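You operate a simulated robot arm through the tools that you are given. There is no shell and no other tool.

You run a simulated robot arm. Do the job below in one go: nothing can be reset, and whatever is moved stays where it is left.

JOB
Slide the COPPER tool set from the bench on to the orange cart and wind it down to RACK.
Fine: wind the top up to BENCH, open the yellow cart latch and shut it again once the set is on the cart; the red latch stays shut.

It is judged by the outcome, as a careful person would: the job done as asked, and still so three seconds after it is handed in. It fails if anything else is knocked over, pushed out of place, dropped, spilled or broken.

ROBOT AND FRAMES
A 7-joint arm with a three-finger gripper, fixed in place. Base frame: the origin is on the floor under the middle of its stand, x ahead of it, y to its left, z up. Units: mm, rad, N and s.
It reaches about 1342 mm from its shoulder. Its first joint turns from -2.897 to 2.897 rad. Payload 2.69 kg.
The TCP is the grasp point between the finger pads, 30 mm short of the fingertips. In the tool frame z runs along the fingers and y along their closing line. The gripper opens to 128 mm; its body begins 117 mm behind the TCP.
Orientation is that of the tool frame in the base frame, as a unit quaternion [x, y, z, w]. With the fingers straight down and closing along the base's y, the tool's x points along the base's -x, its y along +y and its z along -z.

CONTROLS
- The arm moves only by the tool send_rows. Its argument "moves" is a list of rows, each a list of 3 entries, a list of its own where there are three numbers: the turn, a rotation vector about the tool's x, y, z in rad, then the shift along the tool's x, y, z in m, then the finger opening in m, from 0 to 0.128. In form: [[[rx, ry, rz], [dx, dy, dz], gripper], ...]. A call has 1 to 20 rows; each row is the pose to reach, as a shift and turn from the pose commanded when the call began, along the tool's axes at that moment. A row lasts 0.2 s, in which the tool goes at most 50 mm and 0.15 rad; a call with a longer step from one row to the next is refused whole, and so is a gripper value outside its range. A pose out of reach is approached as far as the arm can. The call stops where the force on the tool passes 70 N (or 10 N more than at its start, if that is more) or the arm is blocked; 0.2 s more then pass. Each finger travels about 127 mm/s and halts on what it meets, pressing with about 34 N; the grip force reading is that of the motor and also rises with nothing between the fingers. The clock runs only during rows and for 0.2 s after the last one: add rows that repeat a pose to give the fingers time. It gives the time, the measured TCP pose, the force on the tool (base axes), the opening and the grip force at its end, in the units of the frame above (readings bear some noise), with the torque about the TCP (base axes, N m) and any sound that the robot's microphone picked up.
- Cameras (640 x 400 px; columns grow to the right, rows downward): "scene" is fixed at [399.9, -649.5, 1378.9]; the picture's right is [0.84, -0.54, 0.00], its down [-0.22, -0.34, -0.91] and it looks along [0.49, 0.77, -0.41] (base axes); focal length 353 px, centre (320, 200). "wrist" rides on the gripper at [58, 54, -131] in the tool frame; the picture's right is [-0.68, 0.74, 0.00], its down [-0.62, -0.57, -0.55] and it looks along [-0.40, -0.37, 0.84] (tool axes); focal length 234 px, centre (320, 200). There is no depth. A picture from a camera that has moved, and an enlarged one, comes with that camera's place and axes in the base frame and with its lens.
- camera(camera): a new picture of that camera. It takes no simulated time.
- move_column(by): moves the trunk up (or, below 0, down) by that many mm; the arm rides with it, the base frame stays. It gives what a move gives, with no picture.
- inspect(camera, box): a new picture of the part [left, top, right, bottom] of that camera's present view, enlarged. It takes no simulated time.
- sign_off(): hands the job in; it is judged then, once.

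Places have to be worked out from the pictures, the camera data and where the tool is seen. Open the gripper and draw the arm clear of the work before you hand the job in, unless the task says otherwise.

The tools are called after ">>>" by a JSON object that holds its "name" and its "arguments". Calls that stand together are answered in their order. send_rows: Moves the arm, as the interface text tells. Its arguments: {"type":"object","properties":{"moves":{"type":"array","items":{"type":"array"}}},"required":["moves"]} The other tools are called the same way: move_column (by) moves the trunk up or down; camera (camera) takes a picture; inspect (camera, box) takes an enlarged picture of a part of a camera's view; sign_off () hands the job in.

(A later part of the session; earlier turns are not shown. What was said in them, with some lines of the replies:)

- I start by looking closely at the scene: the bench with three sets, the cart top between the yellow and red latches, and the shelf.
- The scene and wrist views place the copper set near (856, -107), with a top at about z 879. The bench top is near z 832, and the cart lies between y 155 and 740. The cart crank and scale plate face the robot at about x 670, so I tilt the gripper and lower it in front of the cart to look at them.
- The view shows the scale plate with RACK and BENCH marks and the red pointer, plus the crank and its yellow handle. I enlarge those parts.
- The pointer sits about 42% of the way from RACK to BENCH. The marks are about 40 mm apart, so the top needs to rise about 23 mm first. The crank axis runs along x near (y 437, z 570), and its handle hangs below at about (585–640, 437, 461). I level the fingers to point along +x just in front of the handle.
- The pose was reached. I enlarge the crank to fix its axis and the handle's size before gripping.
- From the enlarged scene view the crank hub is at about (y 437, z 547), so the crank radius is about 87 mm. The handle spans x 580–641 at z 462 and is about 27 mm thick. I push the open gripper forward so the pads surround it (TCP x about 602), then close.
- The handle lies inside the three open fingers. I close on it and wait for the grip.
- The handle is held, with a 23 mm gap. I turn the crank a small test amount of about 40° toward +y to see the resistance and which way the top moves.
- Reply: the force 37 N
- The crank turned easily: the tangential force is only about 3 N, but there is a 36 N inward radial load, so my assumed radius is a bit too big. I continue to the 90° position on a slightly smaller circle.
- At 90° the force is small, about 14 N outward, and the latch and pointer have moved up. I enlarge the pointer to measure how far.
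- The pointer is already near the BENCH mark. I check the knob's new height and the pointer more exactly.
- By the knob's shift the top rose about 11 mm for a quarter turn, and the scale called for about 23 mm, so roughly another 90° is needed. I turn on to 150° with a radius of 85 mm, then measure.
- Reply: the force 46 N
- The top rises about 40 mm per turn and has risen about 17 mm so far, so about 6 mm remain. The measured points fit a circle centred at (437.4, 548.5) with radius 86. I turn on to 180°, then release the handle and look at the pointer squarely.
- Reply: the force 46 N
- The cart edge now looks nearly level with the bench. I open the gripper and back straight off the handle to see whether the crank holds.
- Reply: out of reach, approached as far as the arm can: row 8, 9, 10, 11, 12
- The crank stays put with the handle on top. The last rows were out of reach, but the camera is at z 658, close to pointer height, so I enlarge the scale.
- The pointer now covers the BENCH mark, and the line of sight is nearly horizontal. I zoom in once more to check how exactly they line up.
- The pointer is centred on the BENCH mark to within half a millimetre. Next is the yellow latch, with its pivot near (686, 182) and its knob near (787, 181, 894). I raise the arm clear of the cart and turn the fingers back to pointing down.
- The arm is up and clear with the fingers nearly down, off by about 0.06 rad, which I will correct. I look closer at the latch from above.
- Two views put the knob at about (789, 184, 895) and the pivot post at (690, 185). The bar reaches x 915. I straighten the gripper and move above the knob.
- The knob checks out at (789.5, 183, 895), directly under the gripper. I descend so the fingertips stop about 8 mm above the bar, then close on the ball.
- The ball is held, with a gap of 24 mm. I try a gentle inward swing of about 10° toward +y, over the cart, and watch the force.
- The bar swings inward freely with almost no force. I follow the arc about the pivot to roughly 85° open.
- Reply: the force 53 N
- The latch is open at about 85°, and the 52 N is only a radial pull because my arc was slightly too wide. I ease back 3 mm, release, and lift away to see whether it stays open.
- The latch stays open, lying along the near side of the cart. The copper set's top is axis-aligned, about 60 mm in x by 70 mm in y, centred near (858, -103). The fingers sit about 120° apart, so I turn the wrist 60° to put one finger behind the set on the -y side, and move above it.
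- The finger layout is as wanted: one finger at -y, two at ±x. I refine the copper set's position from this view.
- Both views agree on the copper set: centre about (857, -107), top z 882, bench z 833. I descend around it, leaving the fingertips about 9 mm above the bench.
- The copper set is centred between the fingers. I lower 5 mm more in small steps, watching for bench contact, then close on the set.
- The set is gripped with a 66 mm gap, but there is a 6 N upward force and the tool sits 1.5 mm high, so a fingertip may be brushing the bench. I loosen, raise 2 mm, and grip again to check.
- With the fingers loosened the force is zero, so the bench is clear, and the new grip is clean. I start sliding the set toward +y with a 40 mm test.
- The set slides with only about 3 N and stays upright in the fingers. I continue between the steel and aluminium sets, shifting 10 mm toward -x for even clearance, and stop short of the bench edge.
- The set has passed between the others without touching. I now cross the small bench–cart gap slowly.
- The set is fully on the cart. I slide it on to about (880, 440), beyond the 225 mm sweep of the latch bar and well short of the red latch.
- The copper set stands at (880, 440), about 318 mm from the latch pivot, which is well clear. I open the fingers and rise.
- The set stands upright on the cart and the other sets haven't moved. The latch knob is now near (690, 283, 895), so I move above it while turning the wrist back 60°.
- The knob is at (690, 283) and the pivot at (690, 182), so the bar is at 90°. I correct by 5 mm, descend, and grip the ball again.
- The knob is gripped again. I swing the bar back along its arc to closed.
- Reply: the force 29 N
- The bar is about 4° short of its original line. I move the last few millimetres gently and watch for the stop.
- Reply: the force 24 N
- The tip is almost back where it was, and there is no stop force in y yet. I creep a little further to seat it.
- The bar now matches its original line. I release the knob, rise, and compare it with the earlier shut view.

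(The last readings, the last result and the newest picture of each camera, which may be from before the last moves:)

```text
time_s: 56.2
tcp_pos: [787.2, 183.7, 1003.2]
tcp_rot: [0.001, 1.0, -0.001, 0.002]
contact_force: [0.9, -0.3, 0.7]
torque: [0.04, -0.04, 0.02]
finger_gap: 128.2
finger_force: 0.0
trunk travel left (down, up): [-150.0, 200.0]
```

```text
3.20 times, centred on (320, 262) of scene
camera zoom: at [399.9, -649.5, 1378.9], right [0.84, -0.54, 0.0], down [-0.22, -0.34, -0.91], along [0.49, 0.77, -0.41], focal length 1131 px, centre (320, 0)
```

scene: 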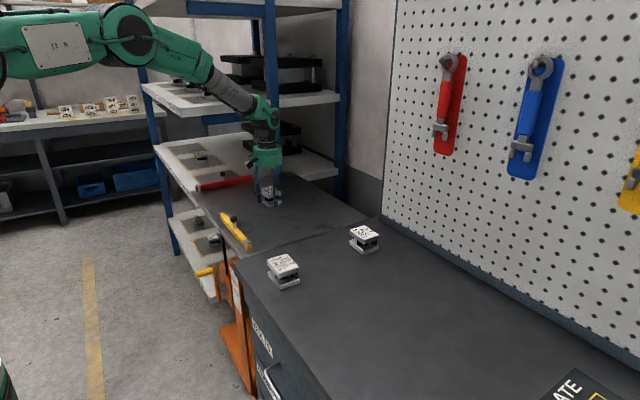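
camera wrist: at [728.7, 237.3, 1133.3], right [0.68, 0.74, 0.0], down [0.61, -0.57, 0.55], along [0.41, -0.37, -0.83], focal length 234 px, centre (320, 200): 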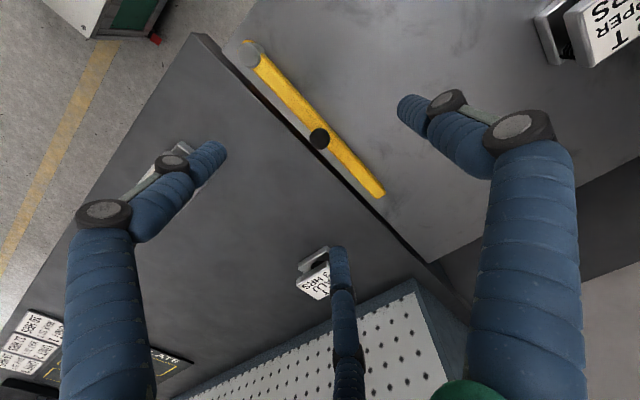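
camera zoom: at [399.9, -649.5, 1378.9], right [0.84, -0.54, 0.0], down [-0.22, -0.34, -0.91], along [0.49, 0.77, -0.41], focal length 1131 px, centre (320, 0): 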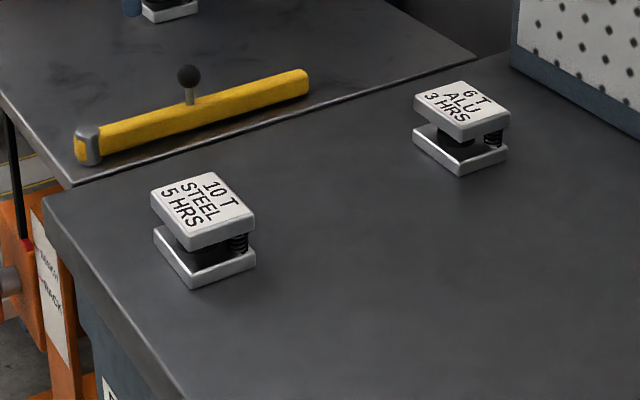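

The latch is shut exactly where it was, and the steel and aluminium sets haven't moved. I now go back to the crank with the fingers forward, in front of the handle that is resting at the top.

>>> {"name": "send_rows", "arguments": {"moves": [[[0, 0, 0], [0.0309, 0.027, -0.0059], 0.128], [[0, 0, 0], [0.0618, 0.054, -0.0118], 0.128], [[0, 0, 0], [0.0926, 0.081, -0.0176], 0.128], [[0, 0, 0], [0.1235, 0.108, -0.0235], 0.128], [[0, 0, 0], [0.1544, 0.135, -0.0294], 0.128], [[0, 0, 0], [0.1853, 0.162, -0.0353], 0.128], [[0, 0, 0], [0.2161, 0.189, -0.0411], 0.128], [[0, 0, 0], [0.247, 0.216, -0.047], 0.128], [[0, -0.131, 0], [0.2503, 0.219, -0.0178], 0.128], [[0, -0.262, 0], [0.2537, 0.222, 0.0113], 0.128], [[0, -0.393, 0], [0.257, 0.225, 0.0405], 0.128], [[0, -0.524, 0], [0.2603, 0.228, 0.0697], 0.128], [[0, -0.655, 0], [0.2637, 0.231, 0.0988], 0.128], [[0, -0.785, 0], [0.267, 0.234, 0.128], 0.128], [[0, -0.916, 0], [0.2703, 0.237, 0.1572], 0.128], [[0, -1.047, 0], [0.2737, 0.24, 0.1863], 0.128], [[0, -1.178, 0], [0.277, 0.243, 0.2155], 0.128], [[0, -1.309, 0], [0.2803, 0.246, 0.2447], 0.128], [[0, -1.44, 0], [0.2837, 0.249, 0.2738], 0.128], [[0, -1.571, 0], [0.287, 0.252, 0.303], 0.128]]}}

>>> {"name": "camera", "arguments": {"camera": "wrist"}}

>>> {"name": "camera", "arguments": {"camera": "scene"}}

```text
time_s: 60.4
tcp_pos: [500.1, 430.2, 692.1]
tcp_rot: [-0.003, 0.707, -0.003, 0.708]
contact_force: [-2.3, -5.2, -5.4]
torque: [-0.01, -0.58, 0.76]
finger_gap: 127.9
finger_force: 0.1
trunk travel left (down, up): [-150.0, 200.0]
```

```text
taken
camera wrist: at [369.7, 482.4, 633.2], right [0.0, 0.74, 0.67], down [-0.55, -0.56, 0.62], along [0.83, -0.37, 0.41], focal length 234 px, centre (320, 200)
```

wrist: 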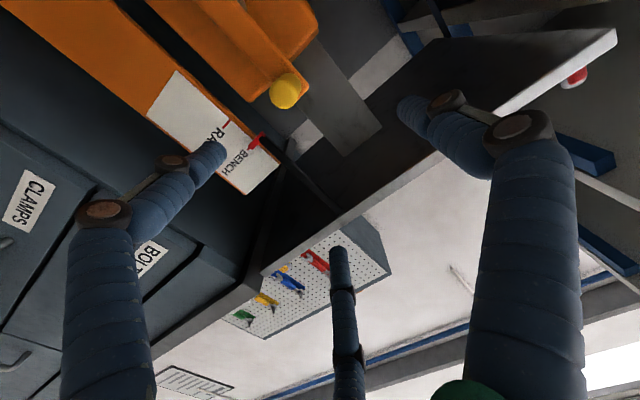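

```text
taken
```

scene: 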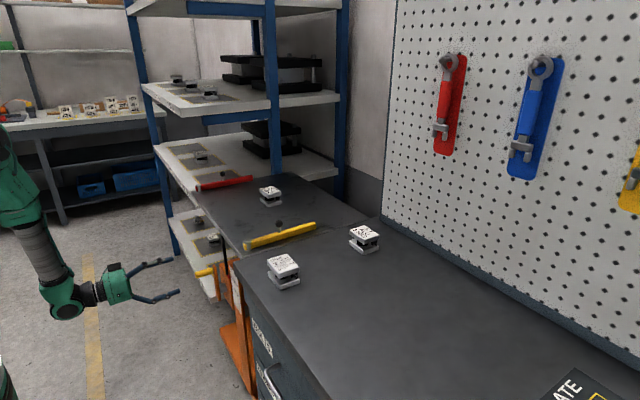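

The arm is in front of the handle, whose tip I see at about (582, 438, 637). I move in line with it at x 500, y 437, z 638 and check the pose before going forward.

>>> {"name": "send_rows", "arguments": {"moves": [[[0, 0, 0], [0.02, 0.0005, 0], 0.128], [[0, 0, 0], [0.04, 0.001, 0], 0.128], [[0, 0, 0], [0.06, 0.001, 0], 0.128], [[0, 0, 0], [0.06, 0.001, 0], 0.128], [[0, 0, 0], [0.06, 0.001, 0], 0.128]]}}

>>> {"name": "camera", "arguments": {"camera": "wrist"}}

>>> {"name": "inspect", "arguments": {"camera": "scene", "box": [140, 220, 270, 320]}}

```text
time_s: 61.6
tcp_pos: [500.6, 435.5, 637.0]
tcp_rot: [0.0, 0.706, -0.002, 0.708]
contact_force: [-0.3, 0.5, 0.4]
torque: [0.01, 0.03, 0.01]
finger_gap: 128.0
finger_force: 0.1
trunk travel left (down, up): [-150.0, 200.0]
```

```text
taken
camera wrist: at [372.0, 489.0, 577.6], right [0.0, 0.74, 0.68], down [-0.55, -0.56, 0.61], along [0.83, -0.37, 0.41], focal length 234 px, centre (320, 200)
```

wrist: 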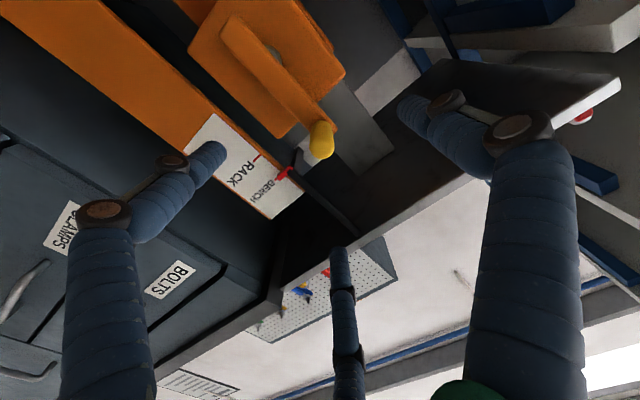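

```text
4.00 times, centred on (205, 270) of scene
camera zoom: at [399.9, -649.5, 1378.9], right [0.84, -0.54, 0.0], down [-0.22, -0.34, -0.91], along [0.49, 0.77, -0.41], focal length 1414 px, centre (780, -80)
```

zoom: 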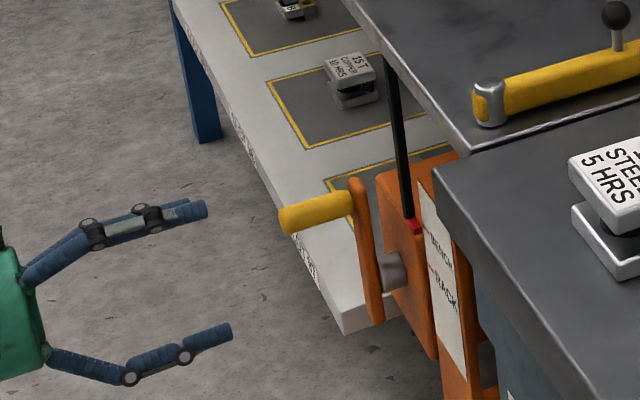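

The handle sits at the same spot in the wrist picture as before the first grip, so it is aligned. I go forward 102 mm and close on it.

>>> {"name": "send_rows", "arguments": {"moves": [[[0, 0, 0], [0, 0, 0.03], 0.128], [[0, 0, 0], [0, 0, 0.06], 0.128], [[0, 0, 0], [0, 0, 0.085], 0.128], [[0, 0, 0], [0, 0, 0.102], 0.128], [[0, 0, 0], [0, 0, 0.102], 0.08], [[0, 0, 0], [0, 0, 0.102], 0.04], [[0, 0, 0], [0, 0, 0.102], 0.0], [[0, 0, 0], [0, 0, 0.102], 0.0], [[0, 0, 0], [0, 0, 0.102], 0.0]]}}

>>> {"name": "inspect", "arguments": {"camera": "scene", "box": [140, 220, 270, 320]}}

```text
time_s: 63.6
tcp_pos: [604.1, 435.2, 638.1]
tcp_rot: [0.001, 0.706, -0.002, 0.708]
contact_force: [1.3, 1.3, 1.9]
torque: [-0.01, -0.11, 0.02]
finger_gap: 23.3
finger_force: 45.5
trunk travel left (down, up): [-150.0, 200.0]
```

```text
4.00 times, centred on (205, 270) of scene
camera zoom: at [399.9, -649.5, 1378.9], right [0.84, -0.54, 0.0], down [-0.22, -0.34, -0.91], along [0.49, 0.77, -0.41], focal length 1414 px, centre (780, -80)
```

zoom: 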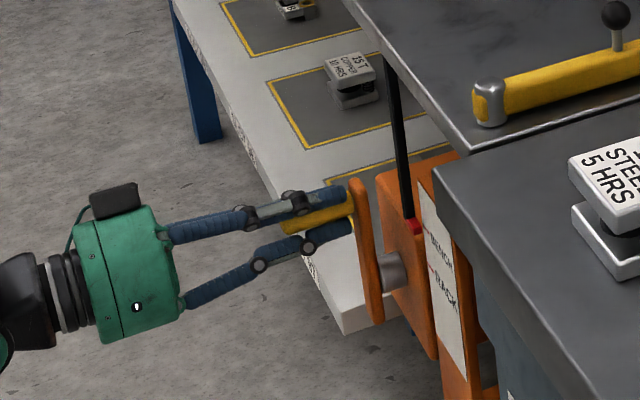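

The handle is gripped with almost no side load at (435, 638). I wind back the opposite way, a quarter turn first, and check the forces.

>>> {"name": "send_rows", "arguments": {"moves": [[[0, 0, 0], [0.0013, 0.0152, 0], 0.0], [[0, 0, 0], [0.0053, 0.0299, 0], 0.0], [[0, 0, 0], [0.0117, 0.0438, 0], 0.0], [[0, 0, 0], [0.0205, 0.0562, 0], 0.0], [[0, 0, 0], [0.0313, 0.067, 0], 0.0], [[0, 0, 0], [0.0438, 0.0758, 0], 0.0], [[0, 0, 0], [0.0576, 0.0822, 0], 0.0], [[0, 0, 0], [0.0723, 0.0862, 0], 0.0], [[0, 0, 0], [0.0875, 0.0875, 0], 0.0], [[0, 0, 0], [0.0875, 0.0875, 0], 0.0]]}}

>>> {"name": "inspect", "arguments": {"camera": "scene", "box": [140, 180, 300, 320]}}

```text
time_s: 65.8
tcp_pos: [604.9, 523.0, 549.5]
tcp_rot: [0.0, 0.706, -0.002, 0.708]
contact_force: [2.4, 9.1, -4.1]
torque: [0.0, 0.07, 0.21]
finger_gap: 23.5
finger_force: 44.3
trunk travel left (down, up): [-150.0, 200.0]
```

```text
2.86 times, centred on (220, 250) of scene
camera zoom: at [399.9, -649.5, 1378.9], right [0.84, -0.54, 0.0], down [-0.22, -0.34, -0.91], along [0.49, 0.77, -0.41], focal length 1010 px, centre (606, 57)
```

zoom: 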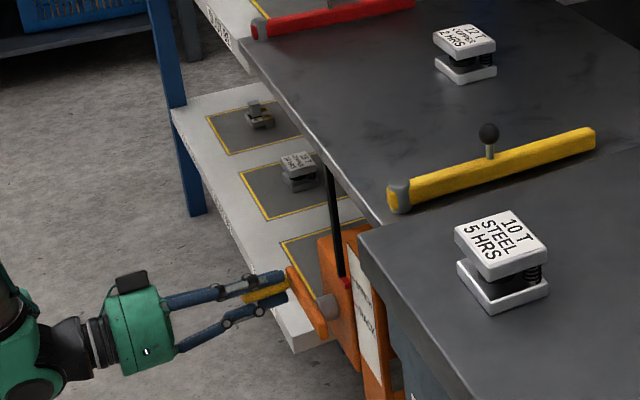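

Forces are low and the set rides steadily. I continue the next quarter turn to the bottom.

>>> {"name": "send_rows", "arguments": {"moves": [[[0, 0, 0], [0.0152, -0.001, 0], 0.0], [[0, 0, 0], [0.0299, -0.0045, 0], 0.0], [[0, 0, 0], [0.0438, -0.011, 0], 0.0], [[0, 0, 0], [0.0562, -0.0195, 0], 0.0], [[0, 0, 0], [0.067, -0.0303, 0], 0.0], [[0, 0, 0], [0.0758, -0.0427, 0], 0.0], [[0, 0, 0], [0.0822, -0.0566, 0], 0.0], [[0, 0, 0], [0.0862, -0.0713, 0], 0.0], [[0, 0, 0], [0.0873, -0.0865, 0], 0.0], [[0, 0, 0], [0.0873, -0.0865, 0], 0.0]]}}

>>> {"name": "inspect", "arguments": {"camera": "scene", "box": [140, 180, 300, 320]}}

>>> {"name": "inspect", "arguments": {"camera": "scene", "box": [232, 270, 256, 285]}}

```text
time_s: 68.0
tcp_pos: [604.3, 435.3, 461.8]
tcp_rot: [0.0, 0.706, -0.001, 0.708]
contact_force: [-11.6, 0.6, 3.7]
torque: [-0.01, 0.13, 0.16]
finger_gap: 23.2
finger_force: 45.5
trunk travel left (down, up): [-150.0, 200.0]
```

```text
2.86 times, centred on (220, 250) of scene
camera zoom: at [399.9, -649.5, 1378.9], right [0.84, -0.54, 0.0], down [-0.22, -0.34, -0.91], along [0.49, 0.77, -0.41], focal length 1010 px, centre (606, 57)
```

zoom: 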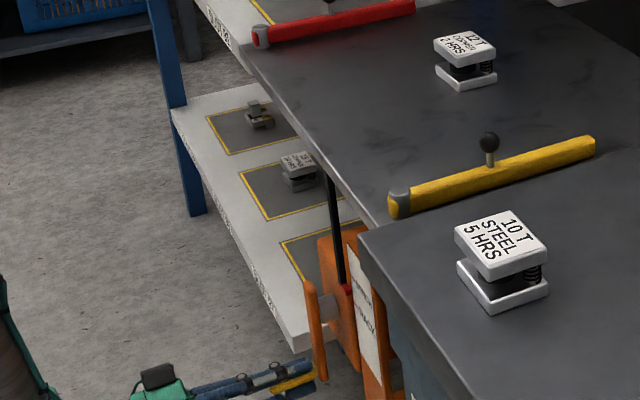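

```text
16.00 times, centred on (244, 278) of scene
camera zoom: at [399.9, -649.5, 1378.9], right [0.84, -0.54, 0.0], down [-0.22, -0.34, -0.91], along [0.49, 0.77, -0.41], focal length 5654 px, centre (1536, -1040)
```

zoom: 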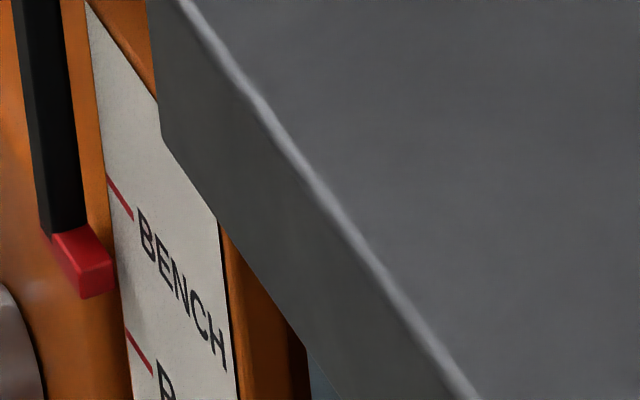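

The pointer moved 20 mm for the half turn, and the marks are 40 mm apart, so another half turn reaches RACK. I continue through the -y side in smaller stages.

>>> {"name": "send_rows", "arguments": {"moves": [[[0, 0, 0], [-0.0013, -0.0152, 0], 0.0], [[0, 0, 0], [-0.0053, -0.0299, 0], 0.0], [[0, 0, 0], [-0.0117, -0.0438, 0], 0.0], [[0, 0, 0], [-0.0205, -0.0562, 0], 0.0], [[0, 0, 0], [-0.0313, -0.067, 0], 0.0], [[0, 0, 0], [-0.0313, -0.067, 0], 0.0]]}}

>>> {"name": "inspect", "arguments": {"camera": "scene", "box": [140, 220, 300, 340]}}

>>> {"name": "camera", "arguments": {"camera": "wrist"}}

```text
time_s: 69.4
tcp_pos: [604.1, 367.7, 494.0]
tcp_rot: [0.001, 0.706, -0.002, 0.708]
contact_force: [4.7, -10.3, -8.1]
torque: [-0.05, 0.12, -0.11]
finger_gap: 23.4
finger_force: 44.7
trunk travel left (down, up): [-150.0, 200.0]
```

```text
3.33 times, centred on (220, 280) of scene
camera zoom: at [399.9, -649.5, 1378.9], right [0.84, -0.54, 0.0], down [-0.22, -0.34, -0.91], along [0.49, 0.77, -0.41], focal length 1178 px, centre (653, -67)
```

zoom: 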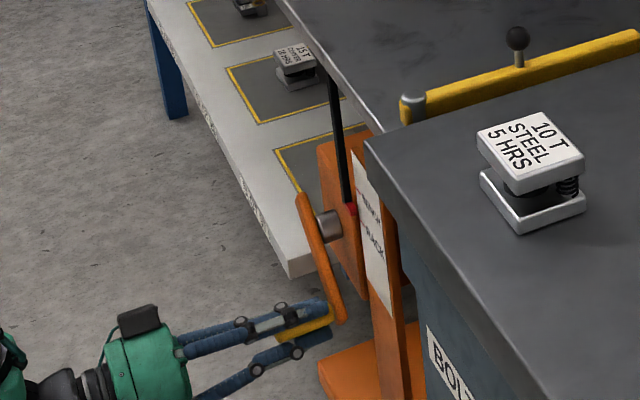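

```text
taken
camera wrist: at [473.9, 421.5, 434.5], right [0.0, 0.74, 0.68], down [-0.55, -0.56, 0.62], along [0.83, -0.37, 0.41], focal length 234 px, centre (320, 200)
```

wrist: 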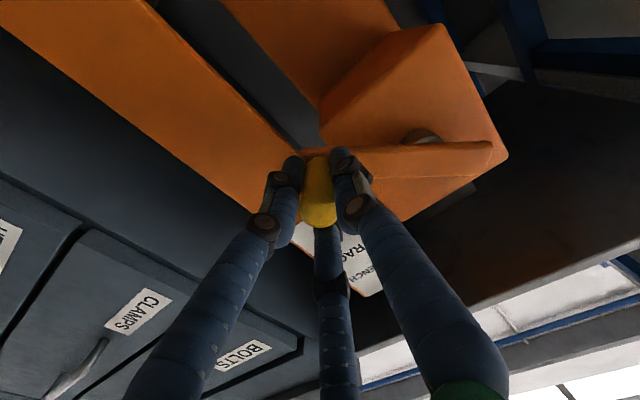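

Forces remain low, around 13 N. I continue from -50° to -110°.

>>> {"name": "send_rows", "arguments": {"moves": [[[0, 0, 0], [-0.0123, -0.0091, 0], 0.0], [[0, 0, 0], [-0.026, -0.0158, 0], 0.0], [[0, 0, 0], [-0.0408, -0.0198, 0], 0.0], [[0, 0, 0], [-0.056, -0.0211, 0], 0.0], [[0, 0, 0], [-0.0714, -0.0197, 0], 0.0], [[0, 0, 0], [-0.0863, -0.0156, 0], 0.0], [[0, 0, 0], [-0.0863, -0.0156, 0], 0.0]]}}

>>> {"name": "inspect", "arguments": {"camera": "scene", "box": [140, 220, 300, 340]}}

>>> {"name": "inspect", "arguments": {"camera": "scene", "box": [232, 270, 256, 295]}}

```text
time_s: 71.0
tcp_pos: [604.1, 352.5, 581.6]
tcp_rot: [0.001, 0.705, -0.002, 0.709]
contact_force: [-1.5, -30.6, 14.3]
torque: [-0.01, -0.61, -0.9]
finger_gap: 22.9
finger_force: 45.3
trunk travel left (down, up): [-150.0, 200.0]
```

```text
3.33 times, centred on (220, 280) of scene
camera zoom: at [399.9, -649.5, 1378.9], right [0.84, -0.54, 0.0], down [-0.22, -0.34, -0.91], along [0.49, 0.77, -0.41], focal length 1178 px, centre (653, -67)
```

zoom: 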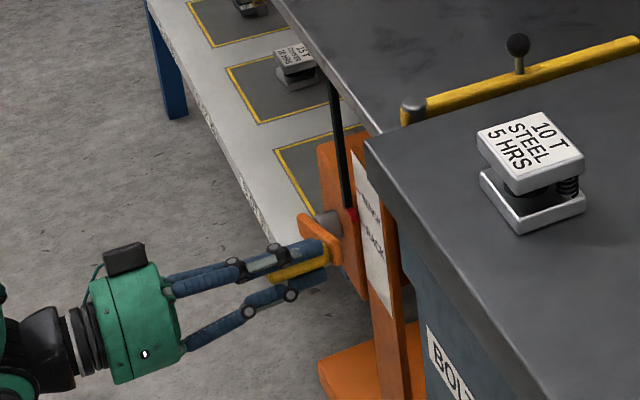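

```text
16.00 times, centred on (244, 282) of scene
camera zoom: at [399.9, -649.5, 1378.9], right [0.84, -0.54, 0.0], down [-0.22, -0.34, -0.91], along [0.49, 0.77, -0.41], focal length 5654 px, centre (1536, -1120)
```

zoom: 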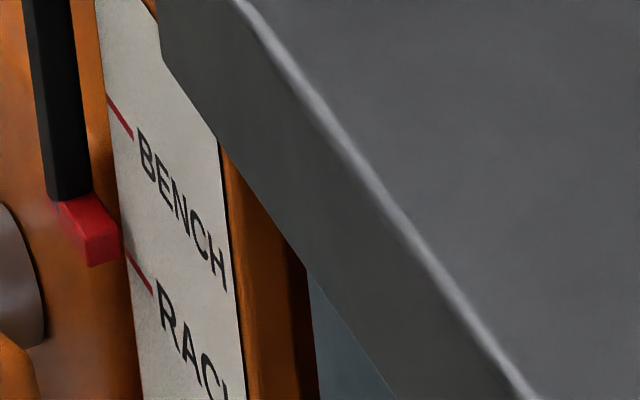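

The top is nearly at RACK, and the radial load rose to 34 N, so I widen the arc by 1.5 mm and continue to -150°.

>>> {"name": "send_rows", "arguments": {"moves": [[[0, 0, 0], [-0.0005, -0.0014, 0], 0.0], [[0, 0, 0], [-0.0147, 0.0054, 0], 0.0], [[0, 0, 0], [-0.0275, 0.0144, 0], 0.0], [[0, 0, 0], [-0.0385, 0.0255, 0], 0.0], [[0, 0, 0], [-0.0473, 0.0384, 0], 0.0], [[0, 0, 0], [-0.0473, 0.0384, 0], 0.0]]}}

>>> {"name": "inspect", "arguments": {"camera": "scene", "box": [232, 270, 256, 295]}}

>>> {"name": "camera", "arguments": {"camera": "wrist"}}

```text
time_s: 72.4
tcp_pos: [602.7, 392.7, 626.7]
tcp_rot: [-0.001, 0.706, 0.0, 0.708]
contact_force: [-7.0, 4.9, -3.6]
torque: [-0.02, -0.03, 0.54]
finger_gap: 23.4
finger_force: 45.1
trunk travel left (down, up): [-150.0, 200.0]
```

```text
16.00 times, centred on (244, 282) of scene
camera zoom: at [399.9, -649.5, 1378.9], right [0.84, -0.54, 0.0], down [-0.22, -0.34, -0.91], along [0.49, 0.77, -0.41], focal length 5654 px, centre (1536, -1120)
```

zoom: 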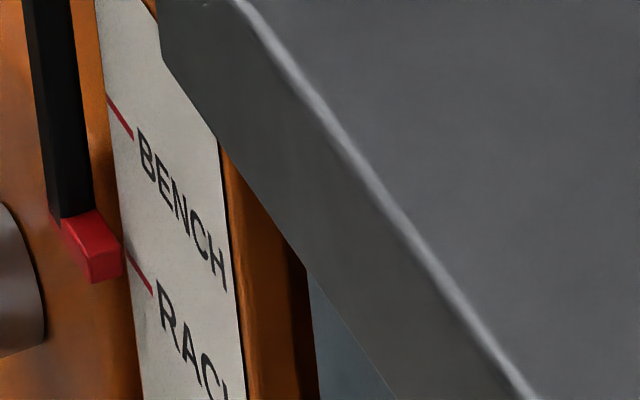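

```text
taken
camera wrist: at [473.7, 446.6, 568.5], right [0.0, 0.74, 0.68], down [-0.55, -0.56, 0.61], along [0.83, -0.37, 0.41], focal length 234 px, centre (320, 200)
```

wrist: 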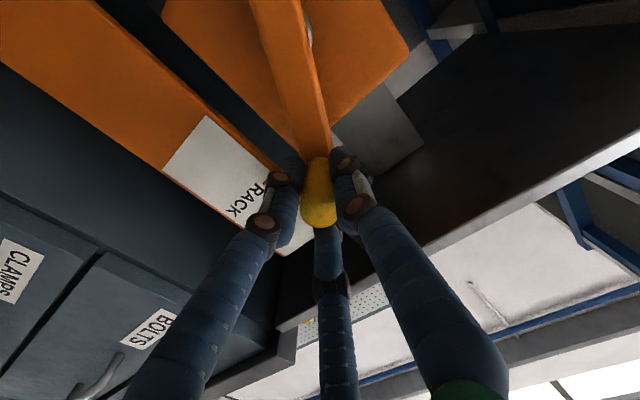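

The pointer is about 3 mm above RACK, which matches the remaining 30°. I finish the turn to the top position.

>>> {"name": "send_rows", "arguments": {"moves": [[[0, 0, 0], [-0.0065, 0.0139, 0], 0.0], [[0, 0, 0], [-0.0105, 0.0287, 0], 0.0], [[0, 0, 0], [-0.0116, 0.0435, 0], 0.0], [[0, 0, 0], [-0.0116, 0.0435, 0], 0.0]]}}

>>> {"name": "inspect", "arguments": {"camera": "scene", "box": [232, 270, 256, 295]}}

>>> {"name": "camera", "arguments": {"camera": "wrist"}}

```text
time_s: 73.4
tcp_pos: [604.0, 435.8, 637.5]
tcp_rot: [-0.001, 0.706, -0.001, 0.708]
contact_force: [4.2, 0.4, -13.6]
torque: [0.0, 0.4, -0.53]
finger_gap: 23.4
finger_force: 45.2
trunk travel left (down, up): [-150.0, 200.0]
```

```text
16.00 times, centred on (244, 282) of scene
camera zoom: at [399.9, -649.5, 1378.9], right [0.84, -0.54, 0.0], down [-0.22, -0.34, -0.91], along [0.49, 0.77, -0.41], focal length 5654 px, centre (1536, -1120)
```

zoom: 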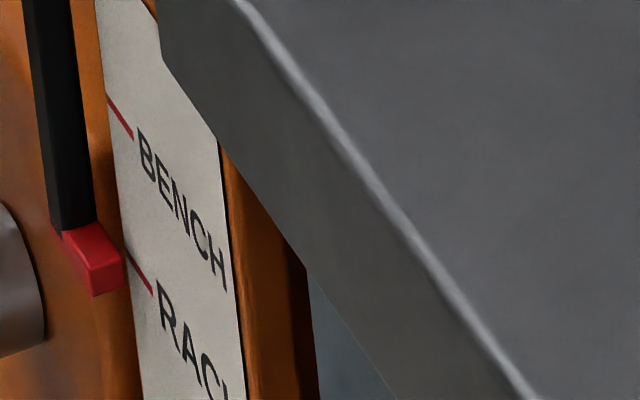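

```text
taken
camera wrist: at [473.8, 489.8, 579.3], right [0.0, 0.74, 0.68], down [-0.55, -0.56, 0.62], along [0.83, -0.37, 0.41], focal length 234 px, centre (320, 200)
```

wrist: 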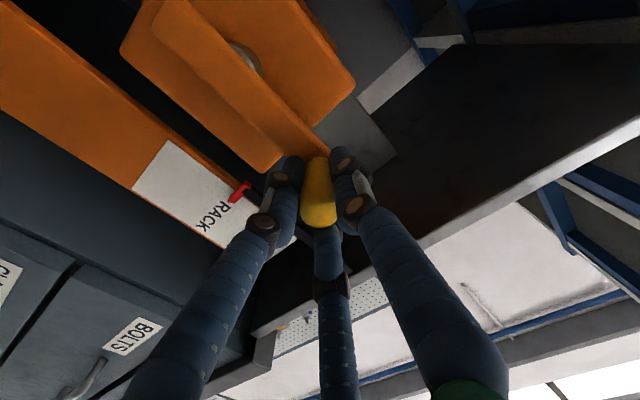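

The pointer sits against RACK just as it did against BENCH. I release the handle, back off, and check the scale at eye level.

>>> {"name": "send_rows", "arguments": {"moves": [[[0, 0, 0], [0, 0, 0], 0.04], [[0, 0, 0], [0, 0, 0], 0.08], [[0, 0, 0], [0, 0, 0], 0.128], [[0, 0, 0], [0, 0, 0], 0.128], [[0, 0, 0], [0, 0, -0.03], 0.128], [[0, 0, 0], [0, 0, -0.065], 0.128], [[0, 0, 0], [0, 0, -0.1], 0.128], [[0, 0, 0], [-0.02, 0, -0.1], 0.128], [[0, 0, 0], [-0.035, 0, -0.1], 0.128], [[0, 0, 0], [-0.035, 0, -0.1], 0.128]]}}

>>> {"name": "camera", "arguments": {"camera": "wrist"}}

>>> {"name": "camera", "arguments": {"camera": "scene"}}

```text
time_s: 75.6
tcp_pos: [504.2, 435.9, 674.4]
tcp_rot: [0.0, 0.706, -0.002, 0.709]
contact_force: [0.8, 0.0, 1.2]
torque: [-0.02, 0.03, 0.02]
finger_gap: 128.2
finger_force: 0.1
trunk travel left (down, up): [-150.0, 200.0]
```

```text
taken
camera wrist: at [373.6, 489.7, 614.9], right [0.0, 0.74, 0.68], down [-0.55, -0.56, 0.61], along [0.83, -0.37, 0.41], focal length 234 px, centre (320, 200)
```

wrist: 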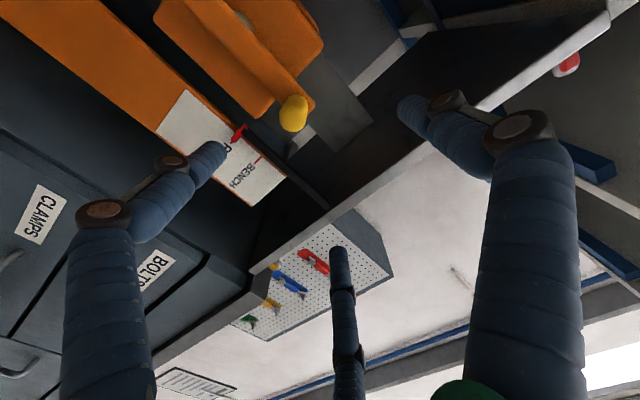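

```text
taken
```

scene: 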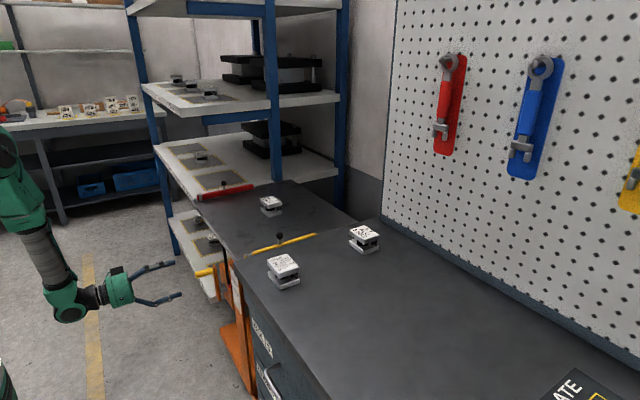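

The crank stays, and the camera is level with the RACK mark (z 615). I enlarge the pointer, the cart with the set, and the red latch.

>>> {"name": "inspect", "arguments": {"camera": "wrist", "box": [205, 110, 275, 170]}}

>>> {"name": "inspect", "arguments": {"camera": "scene", "box": [180, 165, 400, 310]}}

>>> {"name": "inspect", "arguments": {"camera": "scene", "box": [150, 140, 300, 230]}}

```text
6.67 times, centred on (240, 140) of wrist
camera zoom: at [373.6, 489.7, 614.9], right [0.0, 0.74, 0.68], down [-0.55, -0.56, 0.61], along [0.83, -0.37, 0.41], focal length 1561 px, centre (853, 600)
```

zoom: 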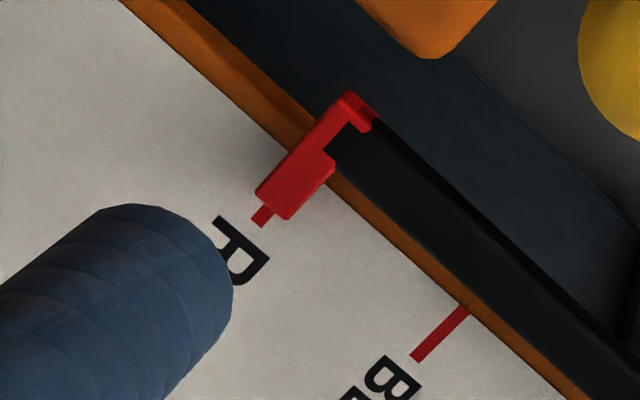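

```text
2.76 times, centred on (290, 238) of scene
camera zoom: at [399.9, -649.5, 1378.9], right [0.84, -0.54, 0.0], down [-0.22, -0.34, -0.91], along [0.49, 0.77, -0.41], focal length 975 px, centre (403, 97)
```

zoom: 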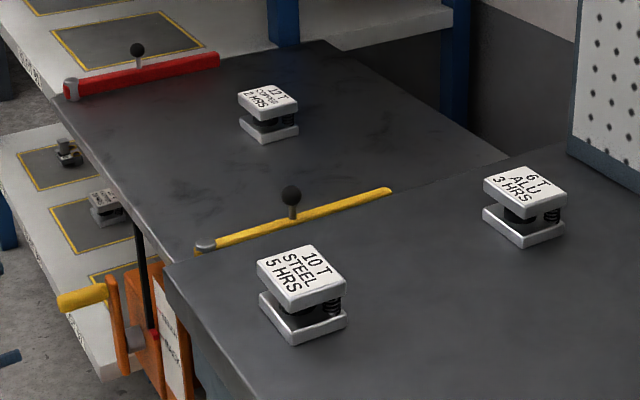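

```text
4.27 times, centred on (225, 185) of scene
camera zoom: at [399.9, -649.5, 1378.9], right [0.84, -0.54, 0.0], down [-0.22, -0.34, -0.91], along [0.49, 0.77, -0.41], focal length 1508 px, centre (725, 264)
```

zoom: 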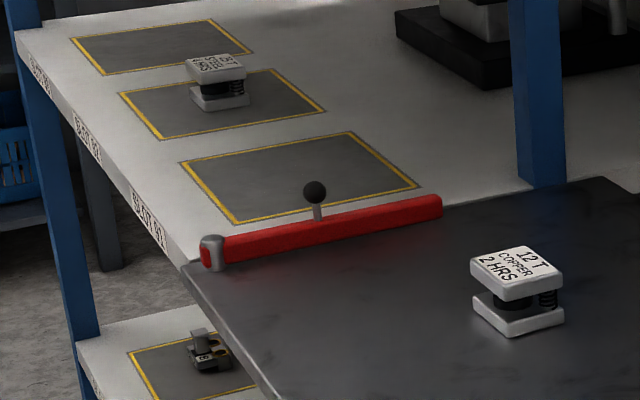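

The pointer is centred on the RACK mark, the copper set stands on the cart, and both latches are shut. The other sets are untouched. I now draw the arm up and clear of the cart with the gripper open.

>>> {"name": "send_rows", "arguments": {"moves": [[[0, 0.131, 0], [-0.03, 0, 0], 0.128], [[0, 0.262, 0], [-0.06, 0, 0], 0.128], [[0, 0.393, 0], [-0.09, 0, 0], 0.128], [[0, 0.524, 0], [-0.12, 0, 0], 0.128], [[0, 0.655, 0], [-0.15, 0, 0], 0.128], [[0, 0.785, 0], [-0.18, 0, 0], 0.128], [[0, 0.916, 0], [-0.215, 0, 0.005], 0.128], [[0, 1.047, 0], [-0.25, 0, 0.01], 0.128], [[0, 1.178, 0], [-0.285, 0, 0.015], 0.128], [[0, 1.309, 0], [-0.32, 0, 0.02], 0.128], [[0, 1.44, 0], [-0.355, 0, 0.025], 0.128], [[0, 1.571, 0], [-0.39, 0, 0.03], 0.128], [[0, 1.571, 0], [-0.39, 0, 0.03], 0.128]]}}

>>> {"name": "camera", "arguments": {"camera": "scene"}}

>>> {"name": "inspect", "arguments": {"camera": "scene", "box": [180, 165, 400, 310]}}

>>> {"name": "camera", "arguments": {"camera": "wrist"}}

```text
time_s: 78.4
tcp_pos: [533.2, 434.1, 1063.4]
tcp_rot: [0.001, 1.0, -0.001, 0.0]
contact_force: [0.3, 0.8, 0.2]
torque: [0.06, 0.0, -0.01]
finger_gap: 128.1
finger_force: 0.1
trunk travel left (down, up): [-150.0, 200.0]
```

```text
taken
```

scene: 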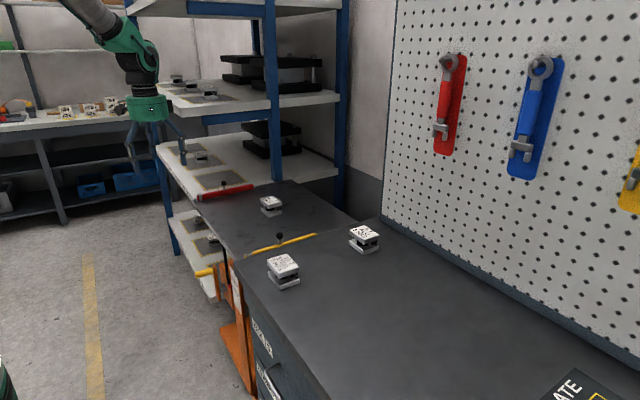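

```text
2.76 times, centred on (290, 238) of scene
camera zoom: at [399.9, -649.5, 1378.9], right [0.84, -0.54, 0.0], down [-0.22, -0.34, -0.91], along [0.49, 0.77, -0.41], focal length 975 px, centre (403, 97)
```

zoom: 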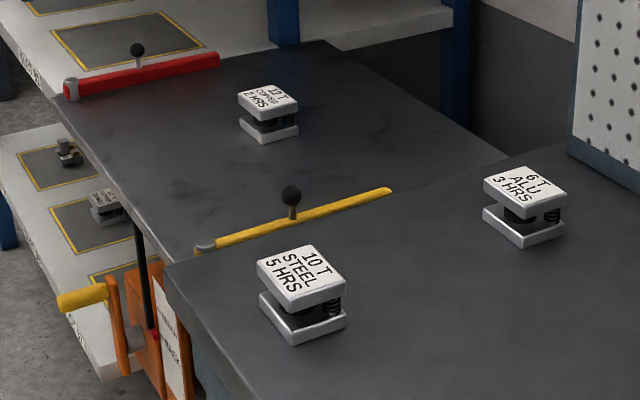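

```text
taken
camera wrist: at [474.7, 488.8, 1194.5], right [0.68, 0.74, 0.0], down [0.61, -0.57, 0.55], along [0.4, -0.37, -0.84], focal length 234 px, centre (320, 200)
```

wrist: 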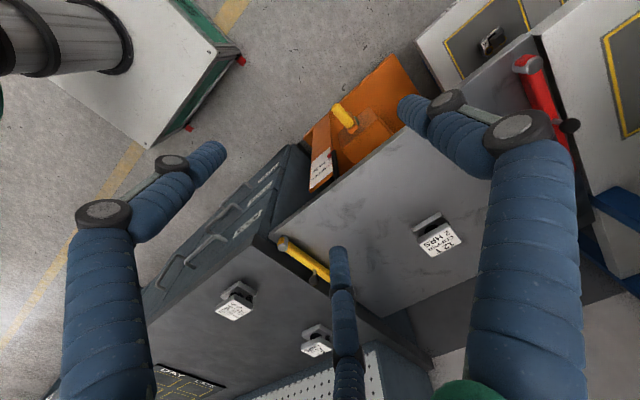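

The arm is clear and everything looks still. I check the pointer once more for any creep before handing in.

>>> {"name": "inspect", "arguments": {"camera": "scene", "box": [232, 270, 256, 295]}}

```text
16.00 times, centred on (244, 282) of scene
camera zoom: at [399.9, -649.5, 1378.9], right [0.84, -0.54, 0.0], down [-0.22, -0.34, -0.91], along [0.49, 0.77, -0.41], focal length 5654 px, centre (1536, -1120)
```

zoom: 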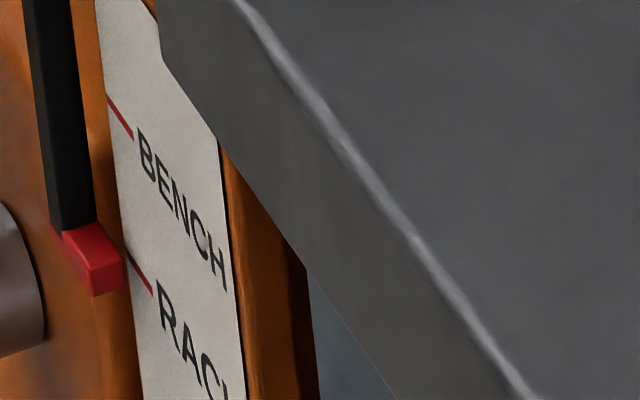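

The pointer has not moved from RACK, the copper set is on the cart, the yellow latch is shut again, and the red latch was never touched. I hand the job in.

>>> {"name": "sign_off", "arguments": {}}

```text
The job is handed in.
```

The copper tool set is on the orange cart, and the cart top is wound down to RACK. The job is handed in; no verdict came back.

- **Cart height:** I wound the top up until the pointer lined up with BENCH before moving the set. Afterwards I wound it down to RACK. The pointer had not moved when I checked it just before handing in.
- **Copper set:** It slid between the steel and aluminium sets and across the gap without touching anything. It stands upright in the middle of the cart.
- **Latches:** The yellow latch was swung open over the cart and shut again before I wound the top down. In the scene picture it matches its original shut position. The red latch was never touched.
- **Everything else:** The steel and aluminium sets have not moved. The gripper is open and the arm is clear of the cart.
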